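You operate a simulated robot arm through the tools that you are given. There is no shell and no other tool. Be economical: measure what you need, move in short steps, check, and stop when the job is done.

You run a simulated robot arm. Do the job below in one go: nothing can be reset, and whatever is moved stays where it is left.

## Task
Lay the hinge leaf in the press slide and sand its burr off.
Fine: the press's stop knob stands locked; use the yellow sanding block and put it back; then the leaf goes in the green tray beside the press. What is to be rubbed or washed off counts as gone when no trace of it is left.

The check looks at the end state, three seconds after you hand in, the way a careful person would. Anything else that was tipped, shoved, dropped, spilled or broken makes it a failure.

## Robot
A 7-joint arm with a two-finger parallel gripper, fixed in place. Base frame: the origin is at the foot of the arm, x ahead of it, y to its left, z up; the work surface is at about z = 0. Readings come in m, rad, newtons and seconds.
With the tool pointing down near the work surface it reaches from about 0.22 to 0.58 m from the base axis. Its first joint turns from -1.152 to 1.152 rad. Payload 2.5 kg.
Tool frame: the origin (TCP) lies between the finger pads and is the grasp point; the fingertips stand 0.023 m ahead of it; z points along the fingers, y is the line along which they close. Largest opening 0.094 m; finger width 0.038, thickness 0.01; the body of the gripper, 0.054 by 0.096 m, starts 0.039 m behind the TCP.
Orientation is that of the tool frame in the base frame, as [roll, pitch, yaw] about the fixed x, y, z axes, in that order (R = Rz(yaw) Ry(pitch) Rx(roll)). With the fingers straight down and closing along the base's y, the tool's x points along the base's -x, its y along +y and its z along -z.

## Interface
- The arm moves only by the tool play_rows. Its argument "steps" is a list of rows, each a list of 6 numbers: the shift along the base's x, y, z in m, then the turn, a rotation vector about the base's x, y, z in rad. In form: [[tx, ty, tz, wx, wy, wz], ...]. A call has 1 to 10 rows; each row is the pose to reach, as a shift and turn from the pose commanded when the call began. "fingers" is the opening, from 0 (shut) to 1 (fully open), set as the call begins (left out, the last holds). Rows are played at 5 a second. More than 0.05 m and 0.15 rad between two rows, or a gripper value outside its range, and nothing of the call is played. Where a pose cannot be reached the arm comes as near as it can. A force on the tool above 90 N (or 10 N above the force at the start of the call, whichever is more), or a blocked arm, ends the call early, and 0.2 s more pass. The fingers move at their own pace (about 0.108 m/s each) and stop on an object; they squeeze with about 34 N. The grip force told is the motor's: it shows also when the fingers shut on nothing. Time passes only in rows, and 0.2 s behind the last, so rows that repeat a pose let the fingers close. It gives the time, the measured TCP pose, the force on the tool (base axes), the opening and the grip force at its end, in the units of the frame above (readings bear some noise), with the torque about the TCP (base axes, N m) and any sound that the robot's microphone picked up.
- Cameras (640 x 400 px; columns grow to the right, rows downward): "scene" is fixed at [0.1203, -0.4069, 0.538]; the picture's right is [0.84, -0.54, 0.00], its down [-0.33, -0.51, -0.79] and it looks along [0.43, 0.66, -0.61] (base axes); focal length 311 px, centre (320, 200). "wrist" rides on the gripper at [0.086, 0.016, -0.074] in the tool frame; the picture's right is [-0.18, 0.98, 0.00], its down [-0.58, -0.11, -0.81] and it looks along [-0.79, -0.15, 0.59] (tool axes); focal length 243 px, centre (320, 200). There is no depth. A picture from a camera that has moved, and an enlarged one, comes with that camera's place and axes in the base frame and with its lens.
- grab_frame(camera): a new picture of that camera. The clock stands still meanwhile.
- zoom(camera, box): a new picture of the part [left, top, right, bottom] of that camera's present view, enlarged. The clock stands still meanwhile.
- job_done(): hands the job in; it is judged then, once.

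Go step by step. Nothing tells you positions but the pictures and the camera data: compare them with the known pose of the tool, close in by small moves and look again before you grip or let go. The budget is 120 turns and 76 pictures, counting those below and the enlarged ones. Unless the task says otherwise, let go and move clear before handing in, and close with one line.

The tools are called after ">>>" as a command line: name --pt "numbers of a row" for each row, then --argument value for the rest, lists and objects as JSON in quotes. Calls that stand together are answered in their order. play_rows: Moves the arm, as the interface text tells. Its arguments: {"type":"object","properties":{"steps":{"type":"array"},"fingers":{"type":"number"}},"required":["steps"]} The other tools are called the same way: grab_frame (camera) takes a picture; zoom (camera, box) takes an enlarged picture of a part of a camera's view; job_done () hands the job in.

At the start:

```text
time_s: 0.0
tcp_pos: [0.2794, 0.2123, 0.2685]
ee_rot: [3.141, 0.0, -3.141]
ft_force: [-0.1, -0.4, -0.3]
moment: [-0.01, -0.01, 0.04]
finger_gap: 0.0943
grasp_force: 0.0
```

scene: 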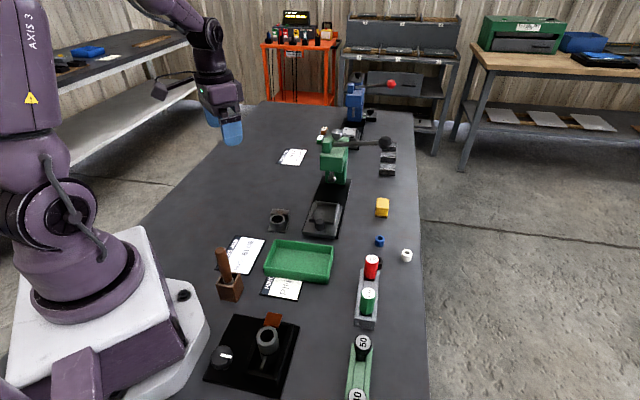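
wrist: 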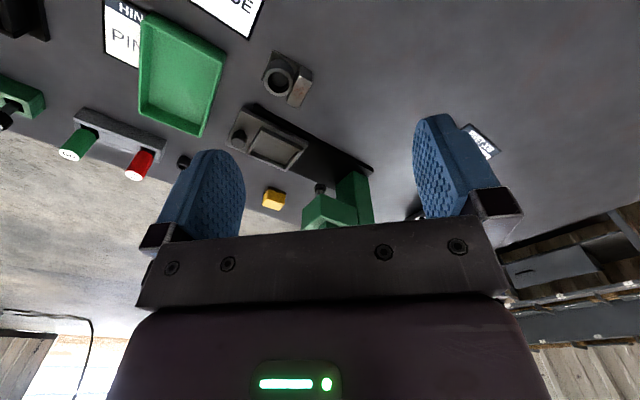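

I see a bench with a green press, a slide at its foot, a green tray, a yellow block and several cards. I'll look closer before moving.

>>> zoom --camera "scene" --box '[260, 110, 420, 250]'

>>> zoom --camera "scene" --box '[190, 220, 410, 400]'

>>> zoom --camera "scene" --box '[260, 70, 420, 180]'

```text
2.86 times, centred on (340, 180) of scene
camera zoom: at [0.1203, -0.4069, 0.538], right [0.84, -0.54, 0.0], down [-0.33, -0.51, -0.79], along [0.43, 0.66, -0.61], focal length 888 px, centre (263, 257)
```

zoom: 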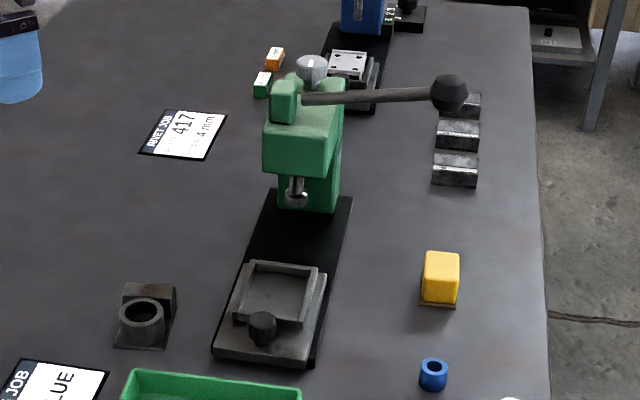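

```text
2.22 times, centred on (300, 310) of scene
camera zoom: at [0.1203, -0.4069, 0.538], right [0.84, -0.54, 0.0], down [-0.33, -0.51, -0.79], along [0.43, 0.66, -0.61], focal length 690 px, centre (364, -44)
```

zoom: 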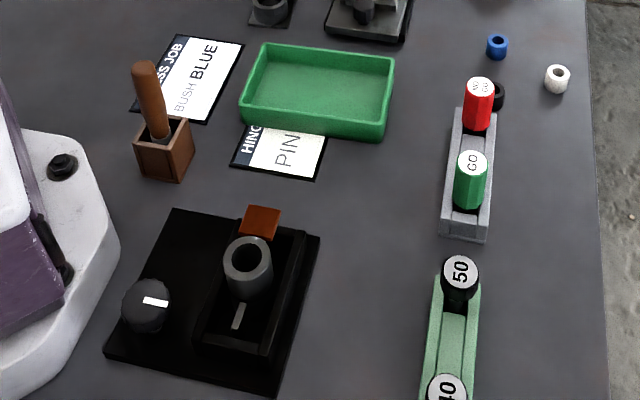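

```text
3.64 times, centred on (340, 125) of scene
camera zoom: at [0.1203, -0.4069, 0.538], right [0.84, -0.54, 0.0], down [-0.33, -0.51, -0.79], along [0.43, 0.66, -0.61], focal length 1130 px, centre (247, 473)
```

zoom: 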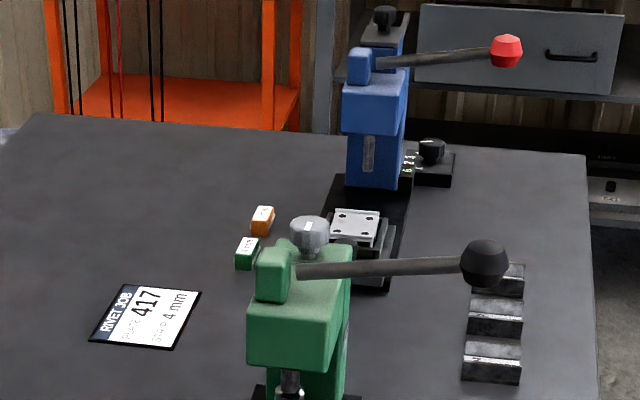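

The press slide looks empty and the object with a ring beside it may be the hinge leaf. I'll enlarge the wrist view to check.

>>> zoom --camera "wrist" --box '[220, 30, 400, 230]'

>>> zoom --camera "scene" --box '[255, 190, 305, 240]'

>>> zoom --camera "scene" --box '[210, 300, 300, 380]'

```text
2.00 times, centred on (310, 130) of wrist
camera zoom: at [0.1926, 0.228, 0.3432], right [0.18, 0.98, 0.0], down [0.58, -0.11, 0.81], along [0.79, -0.15, -0.59], focal length 485 px, centre (340, 340)
```

zoom: 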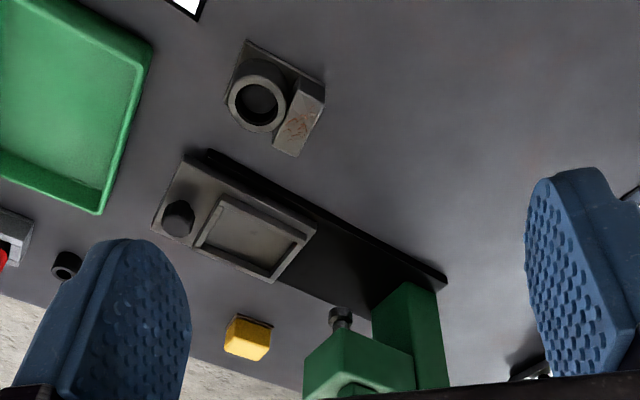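

```text
8.00 times, centred on (280, 215) of scene
camera zoom: at [0.1203, -0.4069, 0.538], right [0.84, -0.54, 0.0], down [-0.33, -0.51, -0.79], along [0.43, 0.66, -0.61], focal length 2485 px, centre (640, 80)
```

zoom: 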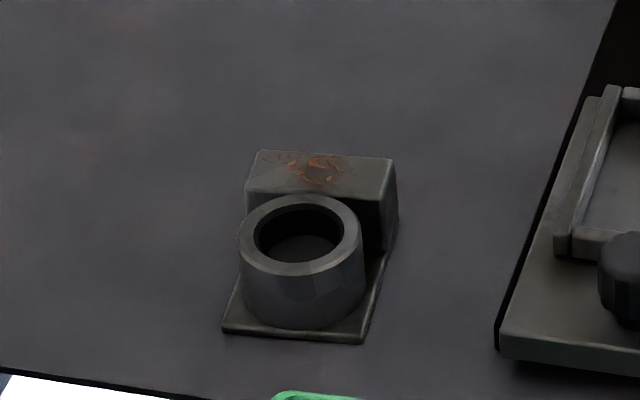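

```text
5.00 times, centred on (255, 340) of scene
camera zoom: at [0.1203, -0.4069, 0.538], right [0.84, -0.54, 0.0], down [-0.33, -0.51, -0.79], along [0.43, 0.66, -0.61], focal length 1553 px, centre (645, -500)
```

zoom: 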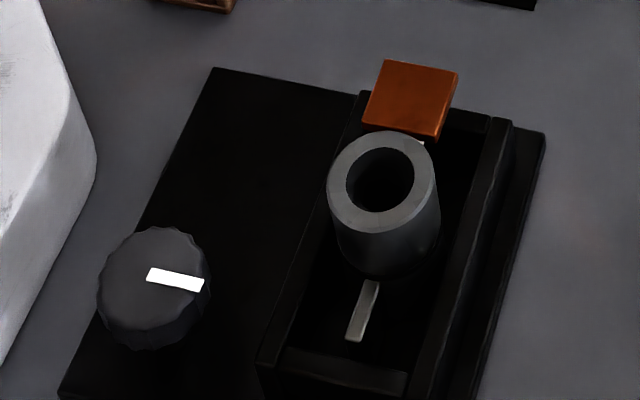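

The leaf is the plate with a ring and a block, with the burr on the block's top. Next I look at the knobs, the slide and the sanding block.

>>> zoom --camera "scene" --box '[295, 185, 355, 245]'

>>> zoom --camera "scene" --box '[310, 120, 400, 190]'

>>> zoom --camera "scene" --box '[360, 190, 420, 240]'

```text
6.67 times, centred on (325, 215) of scene
camera zoom: at [0.1203, -0.4069, 0.538], right [0.84, -0.54, 0.0], down [-0.33, -0.51, -0.79], along [0.43, 0.66, -0.61], focal length 2071 px, centre (287, 100)
```

zoom: 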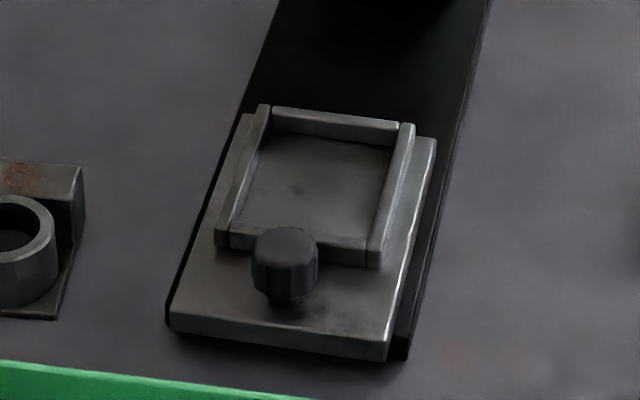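

```text
5.71 times, centred on (355, 155) of scene
camera zoom: at [0.1203, -0.4069, 0.538], right [0.84, -0.54, 0.0], down [-0.33, -0.51, -0.79], along [0.43, 0.66, -0.61], focal length 1775 px, centre (120, 457)
```

zoom: 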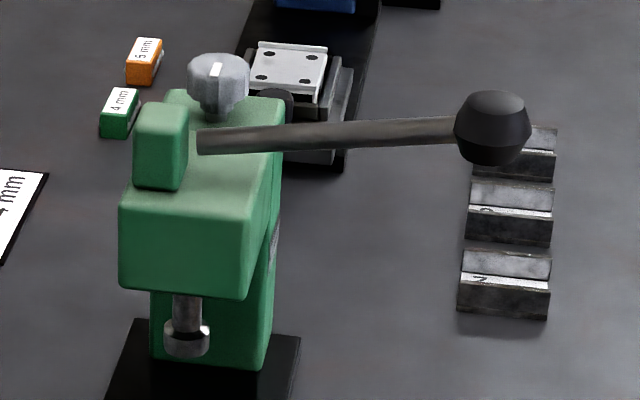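

```text
8.00 times, centred on (390, 215) of scene
camera zoom: at [0.1203, -0.4069, 0.538], right [0.84, -0.54, 0.0], down [-0.33, -0.51, -0.79], along [0.43, 0.66, -0.61], focal length 2485 px, centre (-240, 80)
```

zoom: 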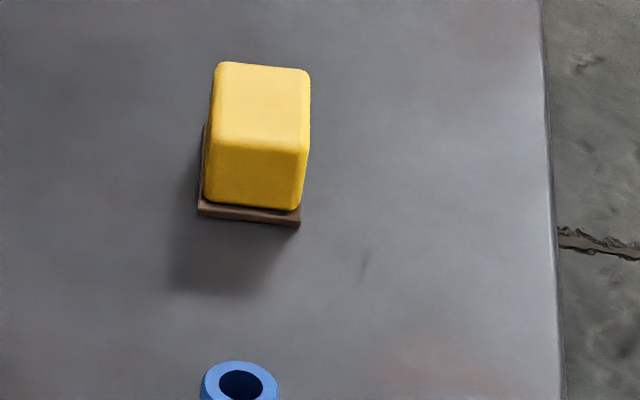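

I take the silver knob on top of the press to be the stop knob. I move the arm up over the near side to see the knob and the yellow block better.

>>> play_rows --pt "0.03 0 0.01 0 0 0" --pt "0.06 -0.005 0.02 0 0 0" --pt "0.1 -0.012 0.03 0 0 0" --pt "0.1 -0.012 0.03 0 0 0" --fingers 1

>>> grab_frame --camera "wrist"

>>> zoom --camera "wrist" --box '[330, 110, 430, 230]'

```text
time_s: 1.0
tcp_pos: [0.3806, 0.1999, 0.2962]
ee_rot: [3.141, 0.001, -3.141]
ft_force: [0.3, 0.4, 1.1]
moment: [0.04, -0.03, 0.04]
finger_gap: 0.0941
grasp_force: 0.1
```

```text
64 pictures are left
camera wrist: at [0.2942, 0.2158, 0.3707], right [0.18, 0.98, 0.0], down [0.58, -0.11, 0.81], along [0.79, -0.15, -0.59], focal length 243 px, centre (320, 200)
```

wrist: 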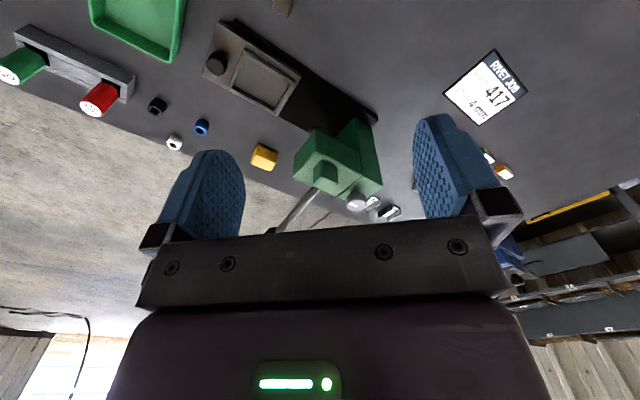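

```text
3.33 times, centred on (380, 170) of wrist
camera zoom: at [0.2942, 0.2158, 0.3707], right [0.18, 0.98, 0.0], down [0.58, -0.11, 0.81], along [0.79, -0.15, -0.59], focal length 809 px, centre (120, 300)
```

zoom: 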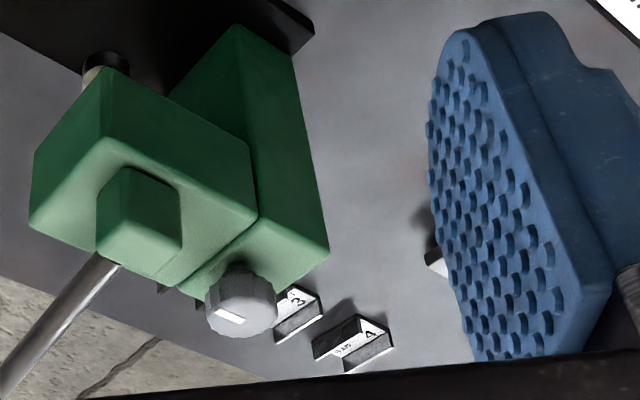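

>>> zoom --camera "scene" --box '[312, 118, 372, 165]'

>>> zoom --camera "wrist" --box '[335, 180, 385, 220]'

```text
8.51 times, centred on (342, 142) of scene
camera zoom: at [0.1203, -0.407, 0.538], right [0.84, -0.54, 0.0], down [-0.33, -0.51, -0.79], along [0.43, 0.66, -0.61], focal length 2644 px, centre (133, 698)
```

zoom: 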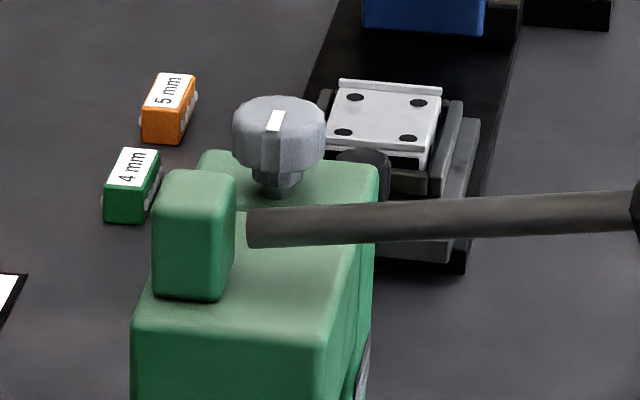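

```text
10.00 times, centred on (360, 200) of wrist
camera zoom: at [0.2942, 0.2158, 0.3707], right [0.18, 0.98, 0.0], down [0.58, -0.11, 0.81], along [0.79, -0.15, -0.59], focal length 2426 px, centre (-80, 200)
```

zoom: 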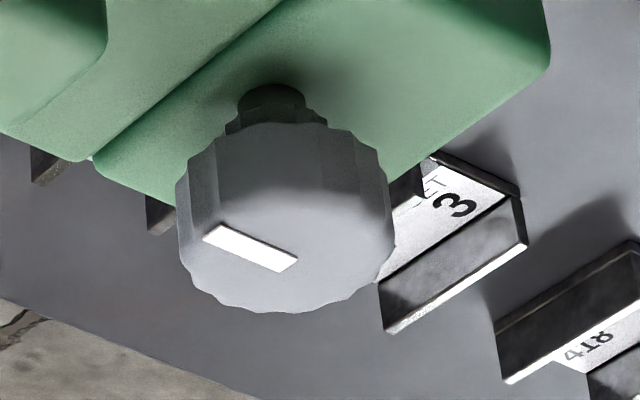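

>>> zoom --camera "scene" --box '[346, 150, 362, 168]'

>>> zoom --camera "scene" --box '[220, 230, 310, 305]'

```text
16.00 times, centred on (354, 159) of scene
camera zoom: at [0.1203, -0.407, 0.538], right [0.84, -0.54, 0.0], down [-0.33, -0.51, -0.79], along [0.43, 0.66, -0.61], focal length 4970 px, centre (-224, 856)
```

zoom: 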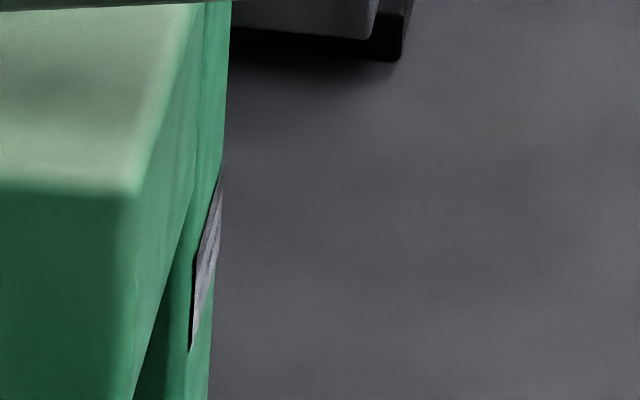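

```text
5.33 times, centred on (265, 268) of scene
camera zoom: at [0.1203, -0.407, 0.538], right [0.84, -0.54, 0.0], down [-0.33, -0.51, -0.79], along [0.43, 0.66, -0.61], focal length 1657 px, centre (613, -160)
```

zoom: 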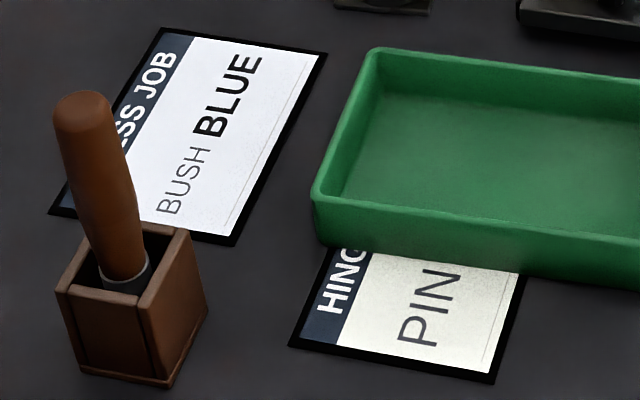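

The press has a label on its right side that may tell how the stop knob locks. I swing the wrist camera round to read it.

>>> play_rows --pt "0.0 -0.02 0 0 0 0.145" --pt "0.0 -0.04 0 0 0 0.29" --pt "0.01 -0.06 0 0 0 0.435" --pt "0.02 -0.09 0 0 0 0.58" --pt "0.03 -0.12 0 0 0 0.725" --pt "0.05 -0.14 0 0 0 0.87" --pt "0.08 -0.16 0 0 0 1.015" --pt "0.11 -0.17 0 0 0 1.16" --pt "0.13 -0.17 -0.01 0 0 1.305" --pt "0.145 -0.17 -0.02 0 0 1.45"

>>> grab_frame --camera "wrist"

```text
time_s: 3.2
tcp_pos: [0.522, 0.0295, 0.2805]
ee_rot: [-3.141, 0.0, -1.689]
ft_force: [-0.4, -0.1, 0.2]
moment: [0.05, -0.02, -0.01]
finger_gap: 0.094
grasp_force: 0.0
```

```text
58 pictures are left
camera wrist: at [0.4962, -0.055, 0.3547], right [-0.95, 0.3, 0.0], down [0.18, 0.56, 0.81], along [0.24, 0.77, -0.59], focal length 243 px, centre (320, 200)
```

wrist: 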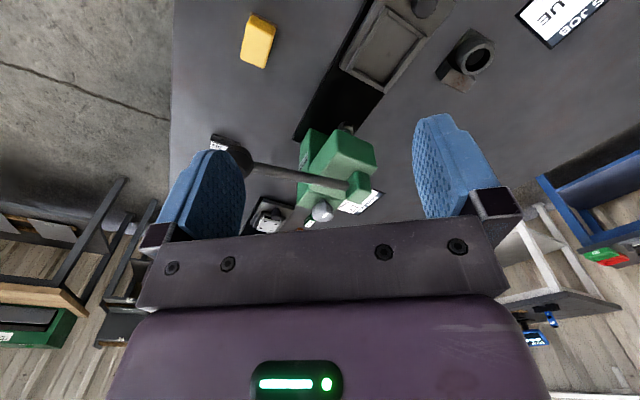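

>>> zoom --camera "wrist" --box '[285, 115, 385, 235]'

```text
3.33 times, centred on (335, 175) of wrist
camera zoom: at [0.4962, -0.055, 0.3547], right [-0.95, 0.3, 0.0], down [0.18, 0.56, 0.81], along [0.24, 0.77, -0.59], focal length 809 px, centre (270, 283)
```

zoom: 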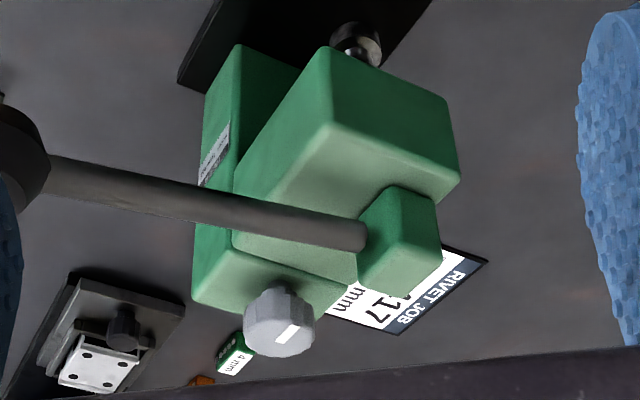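

>>> zoom --camera "wrist" --box '[297, 153, 311, 171]'

```text
16.00 times, centred on (304, 162) of wrist
camera zoom: at [0.4962, -0.055, 0.3547], right [-0.95, 0.3, 0.0], down [0.18, 0.56, 0.81], along [0.24, 0.77, -0.59], focal length 3882 px, centre (576, 808)
```

zoom: 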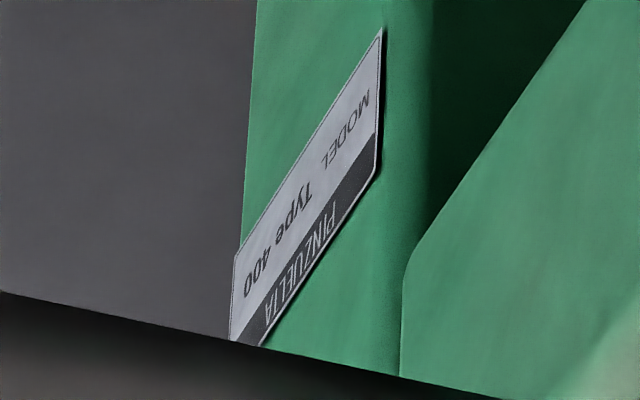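

The plate only gives the model name. I look at the black knob boxes near the far press, and the knob's mark, for a lock marking.

>>> zoom --camera "scene" --box '[345, 65, 395, 125]'

>>> zoom --camera "wrist" --box '[310, 190, 340, 230]'

```text
6.67 times, centred on (370, 95) of scene
camera zoom: at [0.1203, -0.407, 0.538], right [0.84, -0.54, 0.0], down [-0.33, -0.51, -0.79], along [0.43, 0.66, -0.61], focal length 2071 px, centre (-13, 900)
```

zoom: 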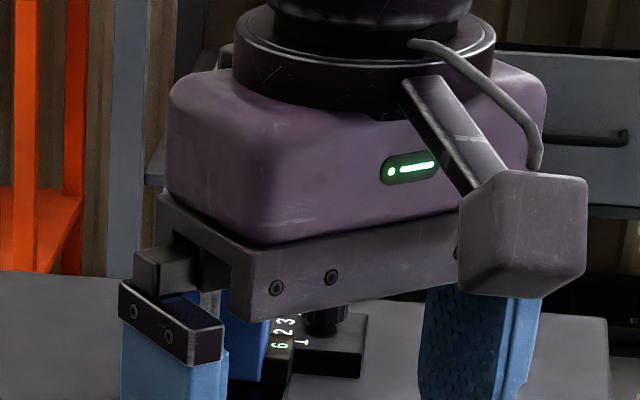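

```text
10.00 times, centred on (325, 210) of wrist
camera zoom: at [0.4962, -0.055, 0.3547], right [-0.95, 0.3, 0.0], down [0.18, 0.56, 0.81], along [0.24, 0.77, -0.59], focal length 2426 px, centre (270, 100)
```

zoom: 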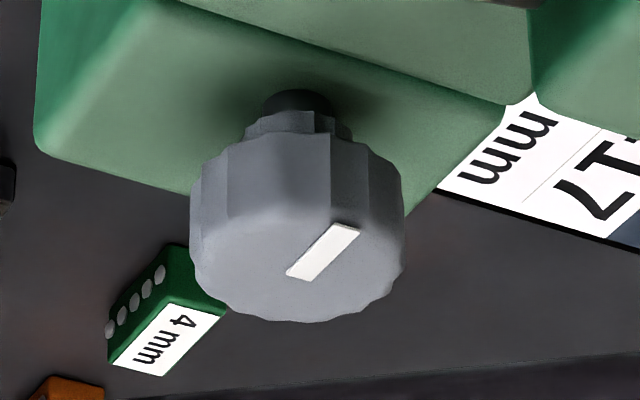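

No lock marks seen so far. I tilt the camera over the press to see the knob and the slide from above.

>>> play_rows --pt "-0.003 0.03 0.02 -0.13 0.04 0" --pt "-0.006 0.06 0.04 -0.26 0.08 0" --pt "-0.009 0.09 0.04 -0.38 0.12 0" --pt "-0.009 0.113 0.04 -0.43 0.135 0" --pt "-0.009 0.113 0.04 -0.43 0.135 0"

>>> grab_frame --camera "wrist"

>>> zoom --camera "wrist" --box '[270, 150, 370, 230]'

```text
time_s: 4.4
tcp_pos: [0.5148, 0.1419, 0.3206]
ee_rot: [3.051, -0.445, -1.671]
ft_force: [-0.5, 0.4, -0.1]
moment: [0.0, 0.05, 0.01]
finger_gap: 0.0942
grasp_force: 0.1
```

```text
53 pictures are left
camera wrist: at [0.5005, 0.0977, 0.4256], right [-0.95, 0.3, 0.0], down [0.27, 0.84, 0.47], along [0.14, 0.44, -0.88], focal length 243 px, centre (320, 200)
```

wrist: 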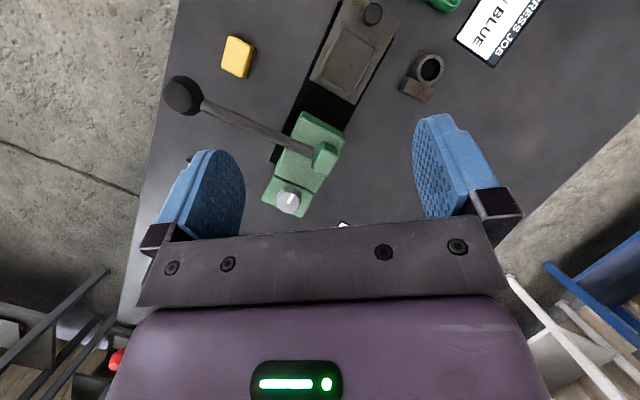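

```text
5.00 times, centred on (320, 190) of wrist
camera zoom: at [0.5005, 0.0977, 0.4256], right [-0.95, 0.3, 0.0], down [0.27, 0.84, 0.47], along [0.14, 0.44, -0.88], focal length 1213 px, centre (320, 250)
```

zoom: 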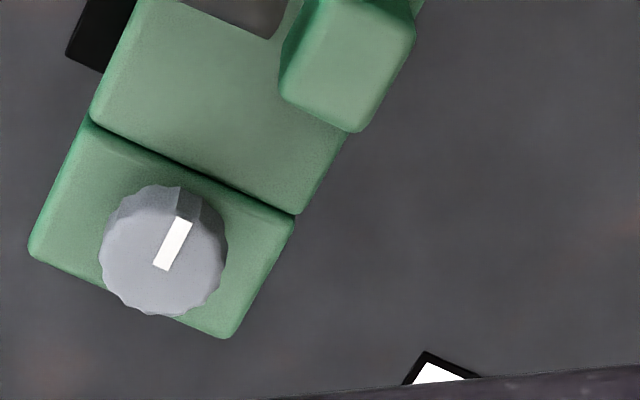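

The knob's mark points straight forward along the press; nothing suggests turning it, so I leave it. Next I go over the leaf, at about (0.35, 0.14), with the fingers aligned to its width.

>>> play_rows --pt "-0.03 0 0 0.13 -0.04 0" --pt "-0.06 0 0 0.26 -0.08 0" --pt "-0.09 0.0 -0.02 0.38 -0.12 0" --pt "-0.125 0.0 -0.04 0.43 -0.135 0" --pt "-0.153 0.01 -0.06 0.43 -0.135 0" --fingers 0.66

>>> play_rows --pt "0 0 -0.03 0 0 -0.14" --pt "0 0 -0.06 0 0 -0.28" --pt "0 0 -0.09 0 0 -0.42" --pt "0 0 -0.11 0 0 -0.55" --pt "0 0 -0.11 0 0 -0.55"

>>> grab_frame --camera "wrist"

```text
time_s: 5.6
tcp_pos: [0.3623, 0.1533, 0.2555]
ee_rot: [-3.139, 0.002, -1.69]
ft_force: [-0.4, 0.2, -0.6]
moment: [0.02, -0.02, 0.0]
finger_gap: 0.0619
grasp_force: 0.1
```

```text
time_s: 6.8
tcp_pos: [0.3615, 0.1532, 0.1482]
ee_rot: [3.141, 0.0, -2.243]
ft_force: [0.0, -0.3, -1.1]
moment: [0.01, 0.01, 0.02]
finger_gap: 0.0619
grasp_force: 0.1
```

```text
51 pictures are left
camera wrist: at [0.296, 0.0952, 0.2229], right [-0.65, 0.76, 0.0], down [0.45, 0.39, 0.81], along [0.61, 0.53, -0.59], focal length 243 px, centre (320, 200)
```

wrist: 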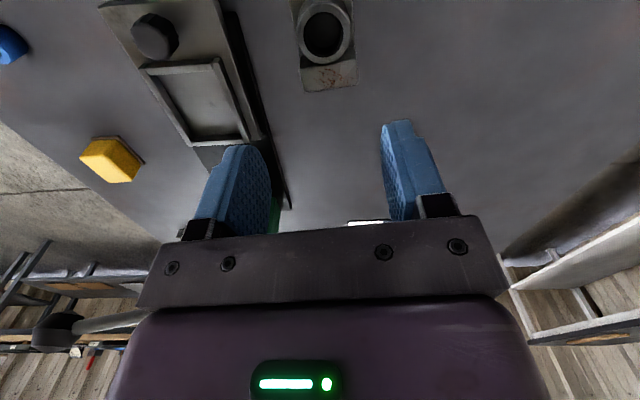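

>>> zoom --camera "wrist" --box '[260, 0, 400, 100]'

>>> zoom --camera "wrist" --box '[80, 0, 290, 160]'

```text
4.00 times, centred on (330, 50) of wrist
camera zoom: at [0.296, 0.0952, 0.2229], right [-0.65, 0.76, 0.0], down [0.45, 0.39, 0.81], along [0.61, 0.53, -0.59], focal length 970 px, centre (280, 800)
```

zoom: 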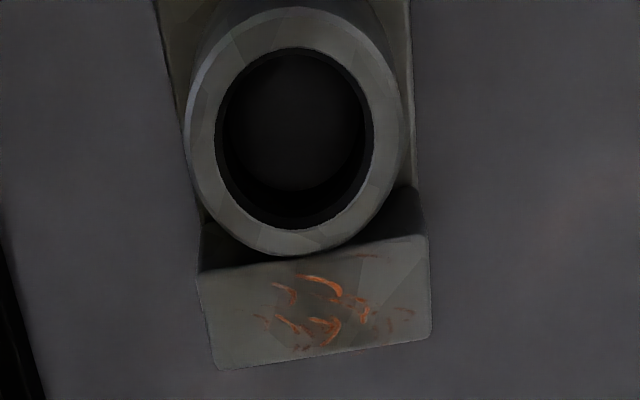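

```text
2.50 times, centred on (185, 80) of wrist
camera zoom: at [0.296, 0.0952, 0.2229], right [-0.65, 0.76, 0.0], down [0.45, 0.39, 0.81], along [0.61, 0.53, -0.59], focal length 606 px, centre (658, 500)
```

zoom: 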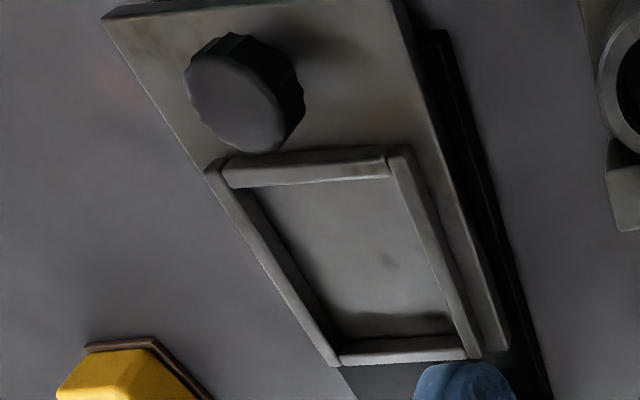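

The leaf is roughly 45 by 62 mm, its block centred near (0.369, 0.168) with the top at about z 0.02. The pocket is centred near (0.462, 0.099) at 45°. I back off a little to see the whole leaf.

>>> play_rows --pt "-0.015 -0.015 0 0 0 -0.02" --pt "-0.03 -0.03 0.0 0 0 -0.04" --pt "-0.03 -0.03 0.0 0 0 -0.04"

>>> zoom --camera "wrist" --box '[250, 10, 400, 140]'

```text
time_s: 7.6
tcp_pos: [0.3304, 0.1232, 0.1494]
ee_rot: [3.141, 0.0, -2.282]
ft_force: [-0.1, 0.1, 0.2]
moment: [0.05, 0.0, -0.02]
finger_gap: 0.062
grasp_force: 0.0
```

```text
3.08 times, centred on (325, 75) of wrist
camera zoom: at [0.2626, 0.0681, 0.223], right [-0.62, 0.78, 0.0], down [0.46, 0.37, 0.81], along [0.63, 0.5, -0.59], focal length 746 px, centre (305, 585)
```

zoom: 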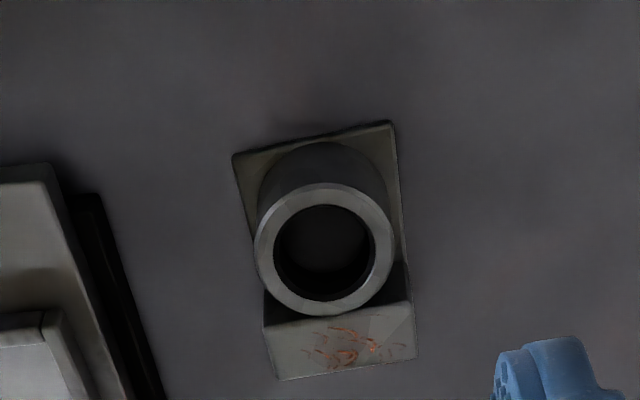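

The leaf's long axis lies at about 49.6°. Now I take the same view of the pocket.

>>> play_rows --pt "0.035 -0.018 0.02 0 0 -0.03" --pt "0.07 -0.036 0.02 0 0 -0.06" --pt "0.105 -0.053 0.0 0 0 -0.075" --pt "0.105 -0.053 0.0 0 0 -0.075"

>>> zoom --camera "wrist" --box '[240, 0, 410, 140]'

```text
time_s: 8.6
tcp_pos: [0.4337, 0.0667, 0.1479]
ee_rot: [-3.141, -0.001, -2.356]
ft_force: [0.1, -0.3, -0.5]
moment: [0.04, 0.01, 0.0]
finger_gap: 0.0619
grasp_force: 0.1
```

```text
2.86 times, centred on (325, 70) of wrist
camera zoom: at [0.3608, 0.0166, 0.2225], right [-0.56, 0.83, 0.0], down [0.49, 0.33, 0.81], along [0.67, 0.46, -0.59], focal length 693 px, centre (306, 571)
```

zoom: 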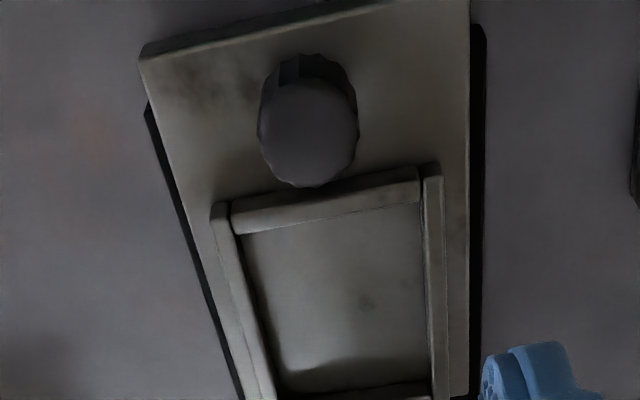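

>>> zoom --camera "wrist" --box '[240, 50, 400, 190]'

```text
2.86 times, centred on (320, 120) of wrist
camera zoom: at [0.3608, 0.0166, 0.2225], right [-0.56, 0.83, 0.0], down [0.49, 0.33, 0.81], along [0.67, 0.46, -0.59], focal length 693 px, centre (320, 429)
```

zoom: 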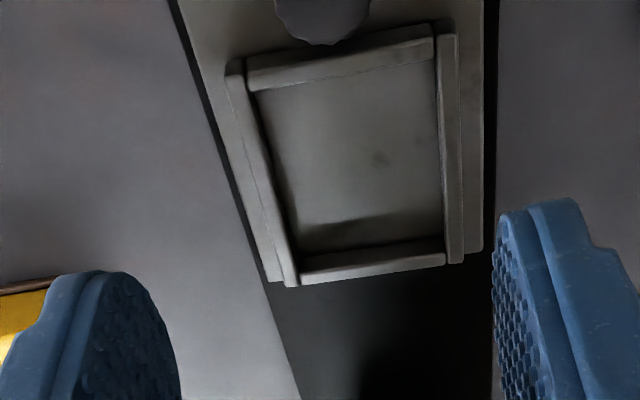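

The pocket is about 53 by 65 mm, centred at (0.4616, 0.1002) at 45.2°, with rails about 10 mm high. I go above the leaf's block, aligned for the grasp.

>>> play_rows --pt "-0.02 0.03 0.0 0 0 0.03" --pt "-0.04 0.06 0.0 0 0 0.06" --pt "-0.064 0.102 0.0 0 0 0.081" --pt "-0.064 0.102 -0.03 0 0 0.081" --pt "-0.064 0.102 -0.06 0 0 0.081" --pt "-0.064 0.102 -0.06 0 0 0.081" --pt "-0.064 0.102 -0.06 0 0 0.081" --fingers 0.66

>>> grab_frame --camera "wrist"

```text
time_s: 10.2
tcp_pos: [0.3713, 0.1694, 0.0886]
ee_rot: [-3.141, 0.0, -2.275]
ft_force: [-0.4, 0.7, 0.6]
moment: [0.0, 0.04, -0.01]
finger_gap: 0.0618
grasp_force: 0.1
```

```text
45 pictures are left
camera wrist: at [0.3039, 0.1136, 0.1626], right [-0.63, 0.78, 0.0], down [0.46, 0.37, 0.81], along [0.63, 0.51, -0.59], focal length 243 px, centre (320, 200)
```

wrist: 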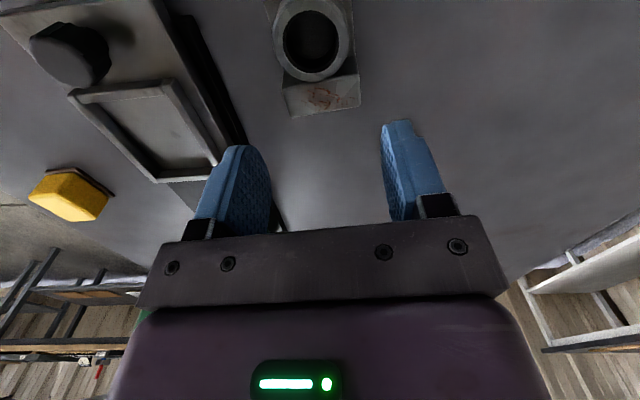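

>>> play_rows --pt "-0.002 -0.001 -0.02 0 0 0" --pt "-0.002 -0.001 -0.04 0 0 0" --pt "-0.002 -0.001 -0.054 0 0 0" --pt "-0.002 -0.001 -0.054 0 0 0"

>>> grab_frame --camera "wrist"

>>> zoom --camera "scene" --box '[245, 170, 345, 240]'

```text
time_s: 11.2
tcp_pos: [0.3702, 0.1697, 0.0334]
ee_rot: [-3.141, 0.0, -2.277]
ft_force: [-0.1, -0.1, 0.2]
moment: [-0.01, 0.0, 0.0]
finger_gap: 0.0621
grasp_force: 0.0
```

```text
44 pictures are left
camera wrist: at [0.3018, 0.114, 0.109], right [-0.63, 0.78, 0.0], down [0.46, 0.37, 0.81], along [0.63, 0.51, -0.59], focal length 243 px, centre (320, 200)
```

wrist: 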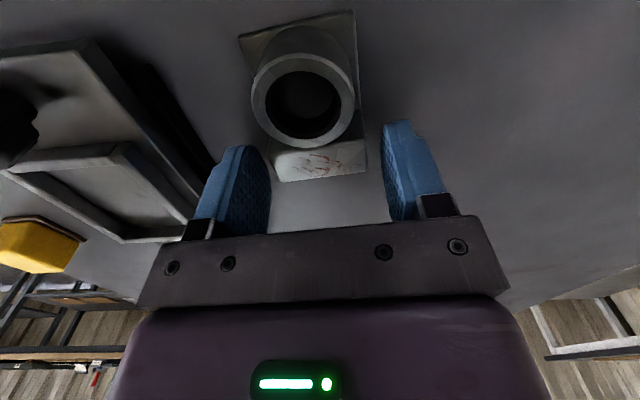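

```text
5.71 times, centred on (295, 205) of scene
camera zoom: at [0.1203, -0.4069, 0.538], right [0.84, -0.54, 0.0], down [-0.33, -0.51, -0.79], along [0.43, 0.66, -0.61], focal length 1775 px, centre (463, 171)
```

zoom: 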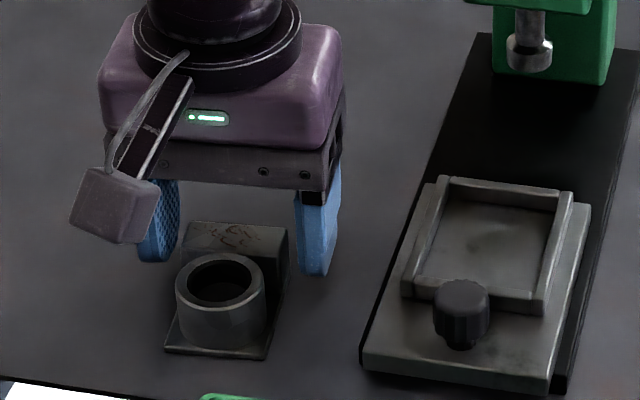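

Fingers straddle the block and it sits at the grasp point; I close on it.

>>> play_rows --pt "0 0 0 0 0 0" --pt "0 0 0 0 0 0" --pt "0 0 0 0 0 0" --fingers 0.3

>>> play_rows --pt "0 0 0.01 0 0 0" --pt "0 0 0.03 0 0 0" --pt "0 0 0.05 0 0 0" --pt "0 0 0.05 0 0 0"

>>> grab_frame --camera "wrist"

```text
time_s: 12.0
tcp_pos: [0.3703, 0.1693, 0.0338]
ee_rot: [3.139, -0.001, -2.276]
ft_force: [0.0, 0.4, 0.1]
moment: [0.02, -0.07, 0.04]
finger_gap: 0.0455
grasp_force: 33.6
```

```text
time_s: 13.0
tcp_pos: [0.3703, 0.1704, 0.087]
ee_rot: [-3.142, 0.0, -2.275]
ft_force: [-0.1, -0.2, -2.0]
moment: [0.01, 0.0, 0.0]
finger_gap: 0.0456
grasp_force: 33.9
```

```text
42 pictures are left
camera wrist: at [0.3031, 0.1143, 0.1605], right [-0.63, 0.78, 0.0], down [0.46, 0.37, 0.81], along [0.63, 0.51, -0.59], focal length 243 px, centre (320, 200)
```

wrist: 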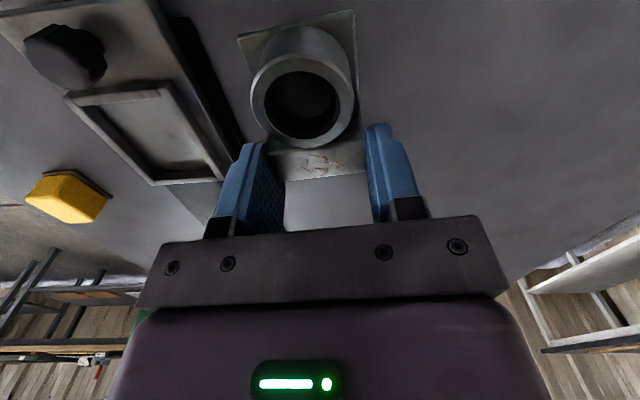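

The leaf is held level at 45.5 mm. I carry it above the pocket with a small turn.

>>> play_rows --pt "0.03 -0.015 0.01 0 0 -0.02" --pt "0.06 -0.03 0.01 0 0 -0.04" --pt "0.09 -0.045 0.01 0 0 -0.06" --pt "0.1068 -0.054 0.01 0 0 -0.0766" --pt "0.1068 -0.054 0.0 0 0 -0.0766" --pt "0.1068 -0.054 0.0 0 0 -0.0766"

>>> grab_frame --camera "wrist"

>>> zoom --camera "scene" --box '[270, 160, 370, 240]'

```text
time_s: 14.4
tcp_pos: [0.476, 0.1181, 0.084]
ee_rot: [-3.141, 0.001, -2.35]
ft_force: [-0.6, -0.5, -2.0]
moment: [-0.02, -0.07, 0.0]
finger_gap: 0.0454
grasp_force: 33.7
```

```text
41 pictures are left
camera wrist: at [0.4039, 0.0682, 0.159], right [-0.57, 0.82, 0.0], down [0.49, 0.34, 0.81], along [0.66, 0.46, -0.59], focal length 243 px, centre (320, 200)
```

wrist: 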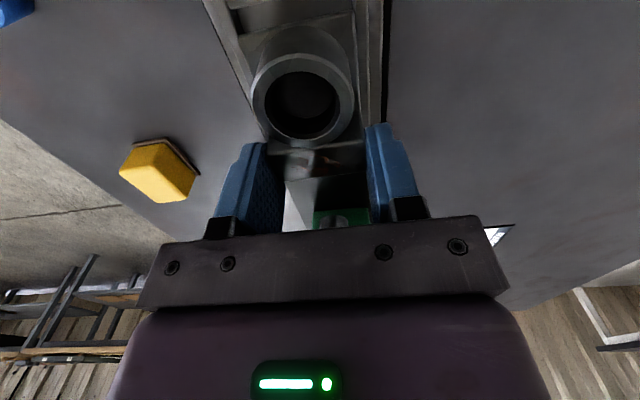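

```text
5.00 times, centred on (320, 200) of scene
camera zoom: at [0.1203, -0.407, 0.538], right [0.84, -0.54, 0.0], down [-0.33, -0.51, -0.79], along [0.43, 0.66, -0.61], focal length 1553 px, centre (320, 200)
```

zoom: 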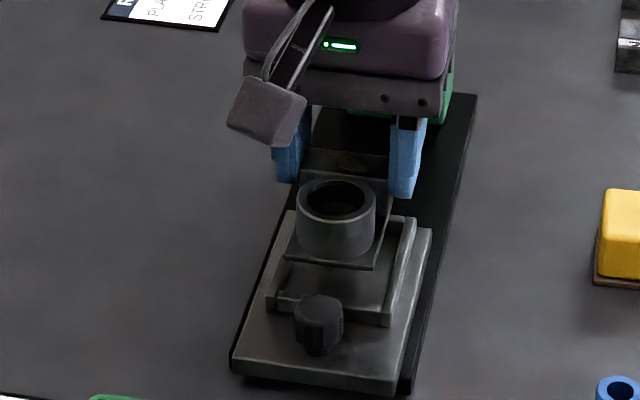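

Slightly off to the left by my figures; I correct about 3 mm and come down to just above the rails, then check again.

>>> play_rows --pt "0.0015 -0.0025 -0.005 0 0 0" --pt "0.0015 -0.0025 -0.014 0 0 0" --pt "0.0015 -0.0025 -0.014 0 0 0" --pt "0.0015 -0.0025 -0.014 0 0 0"

>>> zoom --camera "wrist" --box '[200, 0, 420, 140]'

>>> zoom --camera "scene" --box '[290, 180, 360, 240]'

```text
time_s: 15.4
tcp_pos: [0.4788, 0.1164, 0.0721]
ee_rot: [-3.141, 0.001, -2.351]
ft_force: [-0.7, 0.4, -1.8]
moment: [0.01, -0.03, 0.0]
finger_gap: 0.0456
grasp_force: 34.0
```

```text
2.86 times, centred on (310, 70) of wrist
camera zoom: at [0.4063, 0.0657, 0.1458], right [-0.57, 0.82, 0.0], down [0.49, 0.34, 0.81], along [0.66, 0.46, -0.59], focal length 693 px, centre (349, 571)
```

zoom: 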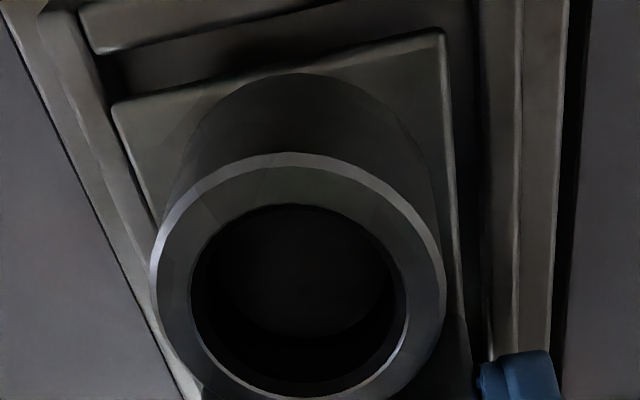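

```text
6.67 times, centred on (325, 210) of scene
camera zoom: at [0.1203, -0.4069, 0.538], right [0.84, -0.54, 0.0], down [-0.33, -0.51, -0.79], along [0.43, 0.66, -0.61], focal length 2071 px, centre (287, 133)
```

zoom: 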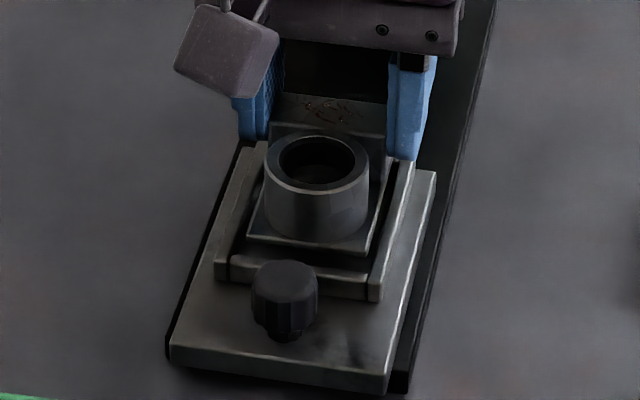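

The near edge is about 1 mm inside the near rail and the sides look clear. I lower it gently.

>>> play_rows --pt "-0.0007 0.0007 -0.006 0 0 0" --pt "-0.0007 0.0007 -0.011 0 0 0" --pt "-0.0007 0.0007 -0.014 0 0 0" --pt "-0.0007 0.0007 -0.016 0 0 0" --pt "-0.0007 0.0007 -0.016 0 0 0"

>>> zoom --camera "scene" --box '[290, 180, 360, 240]'

```text
time_s: 16.6
tcp_pos: [0.4803, 0.1175, 0.0576]
ee_rot: [-3.138, 0.007, -2.351]
ft_force: [-1.8, 3.4, 28.9]
moment: [0.01, 0.29, -0.01]
finger_gap: 0.0456
grasp_force: 33.9
```

```text
6.67 times, centred on (325, 210) of scene
camera zoom: at [0.1201, -0.407, 0.538], right [0.84, -0.54, 0.0], down [-0.33, -0.51, -0.79], along [0.43, 0.67, -0.61], focal length 2071 px, centre (287, 133)
```

zoom: 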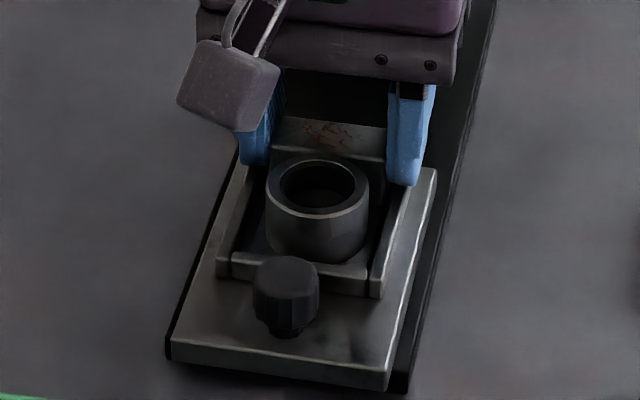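

I feel contact at 29 N. I look closely to see whether the leaf is down in the pocket or sitting on a rail.

>>> zoom --camera "wrist" --box '[200, 0, 420, 140]'

>>> zoom --camera "scene" --box '[306, 190, 346, 222]'

```text
2.86 times, centred on (310, 70) of wrist
camera zoom: at [0.4071, 0.0668, 0.1314], right [-0.57, 0.82, 0.0], down [0.48, 0.33, 0.81], along [0.67, 0.46, -0.59], focal length 693 px, centre (349, 571)
```

zoom: 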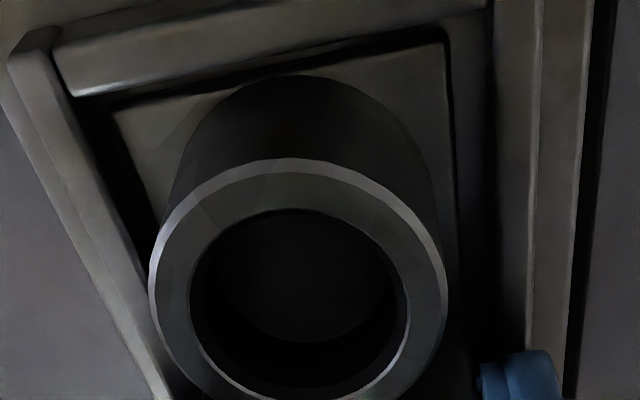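

```text
12.50 times, centred on (326, 206) of scene
camera zoom: at [0.1201, -0.407, 0.538], right [0.84, -0.54, 0.0], down [-0.33, -0.51, -0.79], along [0.43, 0.67, -0.61], focal length 3883 px, centre (245, 125)
```

zoom: 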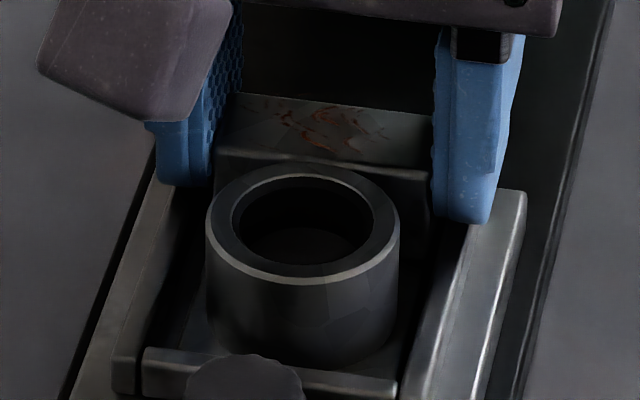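

It looks inside the rails with a small near gap. I ease the pressure, shift 1 mm toward the near rail, and re-measure.

>>> play_rows --pt "0 0 0.0025 0 0 0" --pt "-0.001 -0.001 0.0025 0 0 0" --pt "-0.001 -0.001 0.0025 0 0 0"

>>> play_rows --pt "0 0 -0.001 0 0 0" --pt "0 0 -0.002 0 0 0" --pt "0 0 -0.002 0 0 0"

```text
time_s: 17.4
tcp_pos: [0.4786, 0.1152, 0.0569]
ee_rot: [-3.14, 0.0, -2.353]
ft_force: [2.7, 4.0, 12.1]
moment: [0.07, -0.3, 0.09]
finger_gap: 0.0456
grasp_force: 34.0
```

```text
time_s: 18.2
tcp_pos: [0.4781, 0.1156, 0.0579]
ee_rot: [-3.141, 0.006, -2.35]
ft_force: [-8.0, 3.1, 40.4]
moment: [0.18, 0.46, -0.05]
finger_gap: 0.0455
grasp_force: 34.1
```

Support is firm at TCP z ≈ 0.057. I unload and open slightly to let the leaf settle.

>>> play_rows --pt "0 0 0.002 0 0 0" --pt "0 0 0.004 0 0 0" --pt "0 0 0.004 0 0 0"

>>> play_rows --pt "0 0 0 0 0 0" --pt "0 0 0 0 0 0" --fingers 0.6

>>> play_rows --pt "0 0 0.02 0 0 0" --pt "0 0 0.05 0 0 0" --pt "-0.02 -0.02 0.08 0 0 0" --pt "-0.04 -0.04 0.09 0 0 0" --pt "-0.04 -0.04 0.09 0 0 0"

>>> zoom --camera "wrist" --box '[240, 30, 400, 150]'

>>> zoom --camera "scene" --box '[296, 185, 352, 235]'

```text
time_s: 19.0
tcp_pos: [0.4763, 0.1132, 0.058]
ee_rot: [3.141, -0.002, -2.352]
ft_force: [5.6, 0.3, 1.6]
moment: [0.02, -0.27, -0.04]
finger_gap: 0.0455
grasp_force: 34.1
```

```text
time_s: 19.6
tcp_pos: [0.4769, 0.1158, 0.0585]
ee_rot: [-3.141, -0.003, -2.35]
ft_force: [-0.6, -0.4, -0.3]
moment: [0.0, -0.05, 0.0]
finger_gap: 0.0564
grasp_force: 0.2
```

```text
time_s: 20.8
tcp_pos: [0.4381, 0.0775, 0.1485]
ee_rot: [3.139, -0.001, -2.351]
ft_force: [-0.1, 0.5, 0.0]
moment: [0.0, 0.0, 0.01]
finger_gap: 0.0563
grasp_force: 0.0
```

```text
3.33 times, centred on (320, 90) of wrist
camera zoom: at [0.3663, 0.0271, 0.2225], right [-0.57, 0.82, 0.0], down [0.49, 0.34, 0.81], along [0.66, 0.46, -0.59], focal length 809 px, centre (320, 567)
```

zoom: 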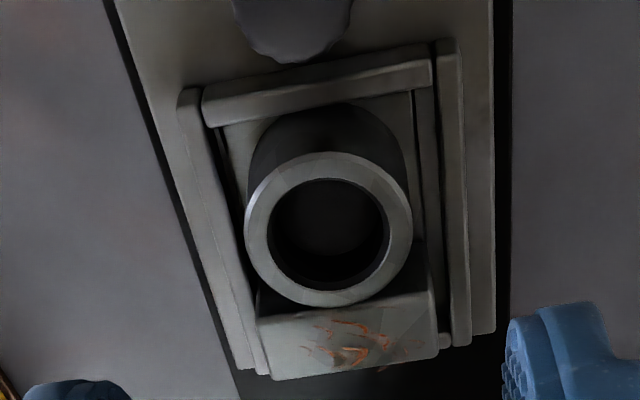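

```text
8.00 times, centred on (324, 210) of scene
camera zoom: at [0.1203, -0.407, 0.538], right [0.84, -0.54, 0.0], down [-0.33, -0.51, -0.79], along [0.43, 0.66, -0.61], focal length 2485 px, centre (288, 120)
```

zoom: 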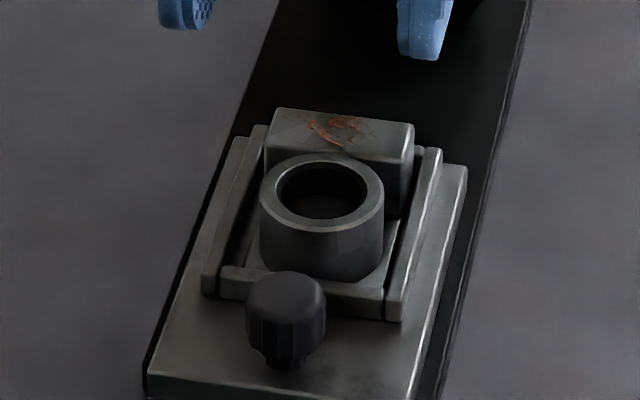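

The leaf is seated in the pocket. The yellow block is near (0.609, 0.040) at 45°, beneath the press lever's ball, so I will reach it with the hand leaned back. I move out front and tilt.

>>> play_rows --pt "0.02 -0.04 0 0.09 -0.09 0" --pt "0.04 -0.075 0 0.18 -0.18 0" --pt "0.06 -0.1 0 0.283 -0.283 0" --pt "0.08 -0.11 -0.02 0.283 -0.283 0" --pt "0.1 -0.11 -0.03 0.283 -0.283 0" --pt "0.1 -0.11 -0.03 0.283 -0.283 0" --fingers 0.66

>>> grab_frame --camera "wrist"

>>> grab_frame --camera "scene"

```text
time_s: 22.2
tcp_pos: [0.5385, -0.0356, 0.1191]
ee_rot: [-3.141, 0.399, -2.351]
ft_force: [-1.0, -0.7, -0.4]
moment: [-0.02, -0.01, -0.03]
finger_gap: 0.0617
grasp_force: 0.0
```

```text
32 pictures are left
camera wrist: at [0.4501, -0.1019, 0.1537], right [-0.58, 0.81, 0.07], down [0.23, 0.08, 0.97], along [0.78, 0.58, -0.24], focal length 243 px, centre (320, 200)
```

wrist: 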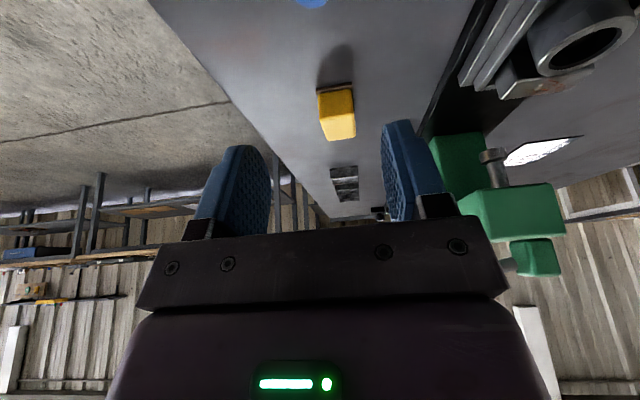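

```text
31 pictures are left
```

scene: 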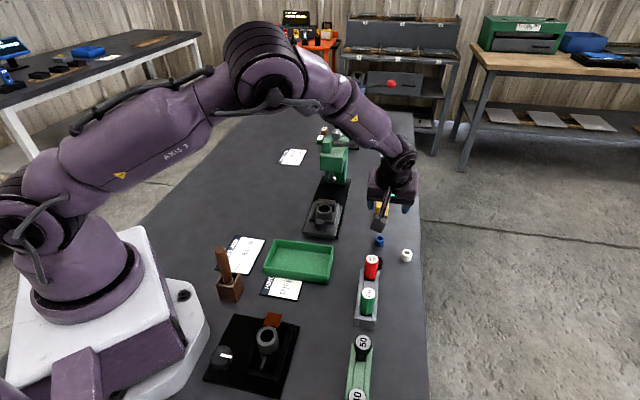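

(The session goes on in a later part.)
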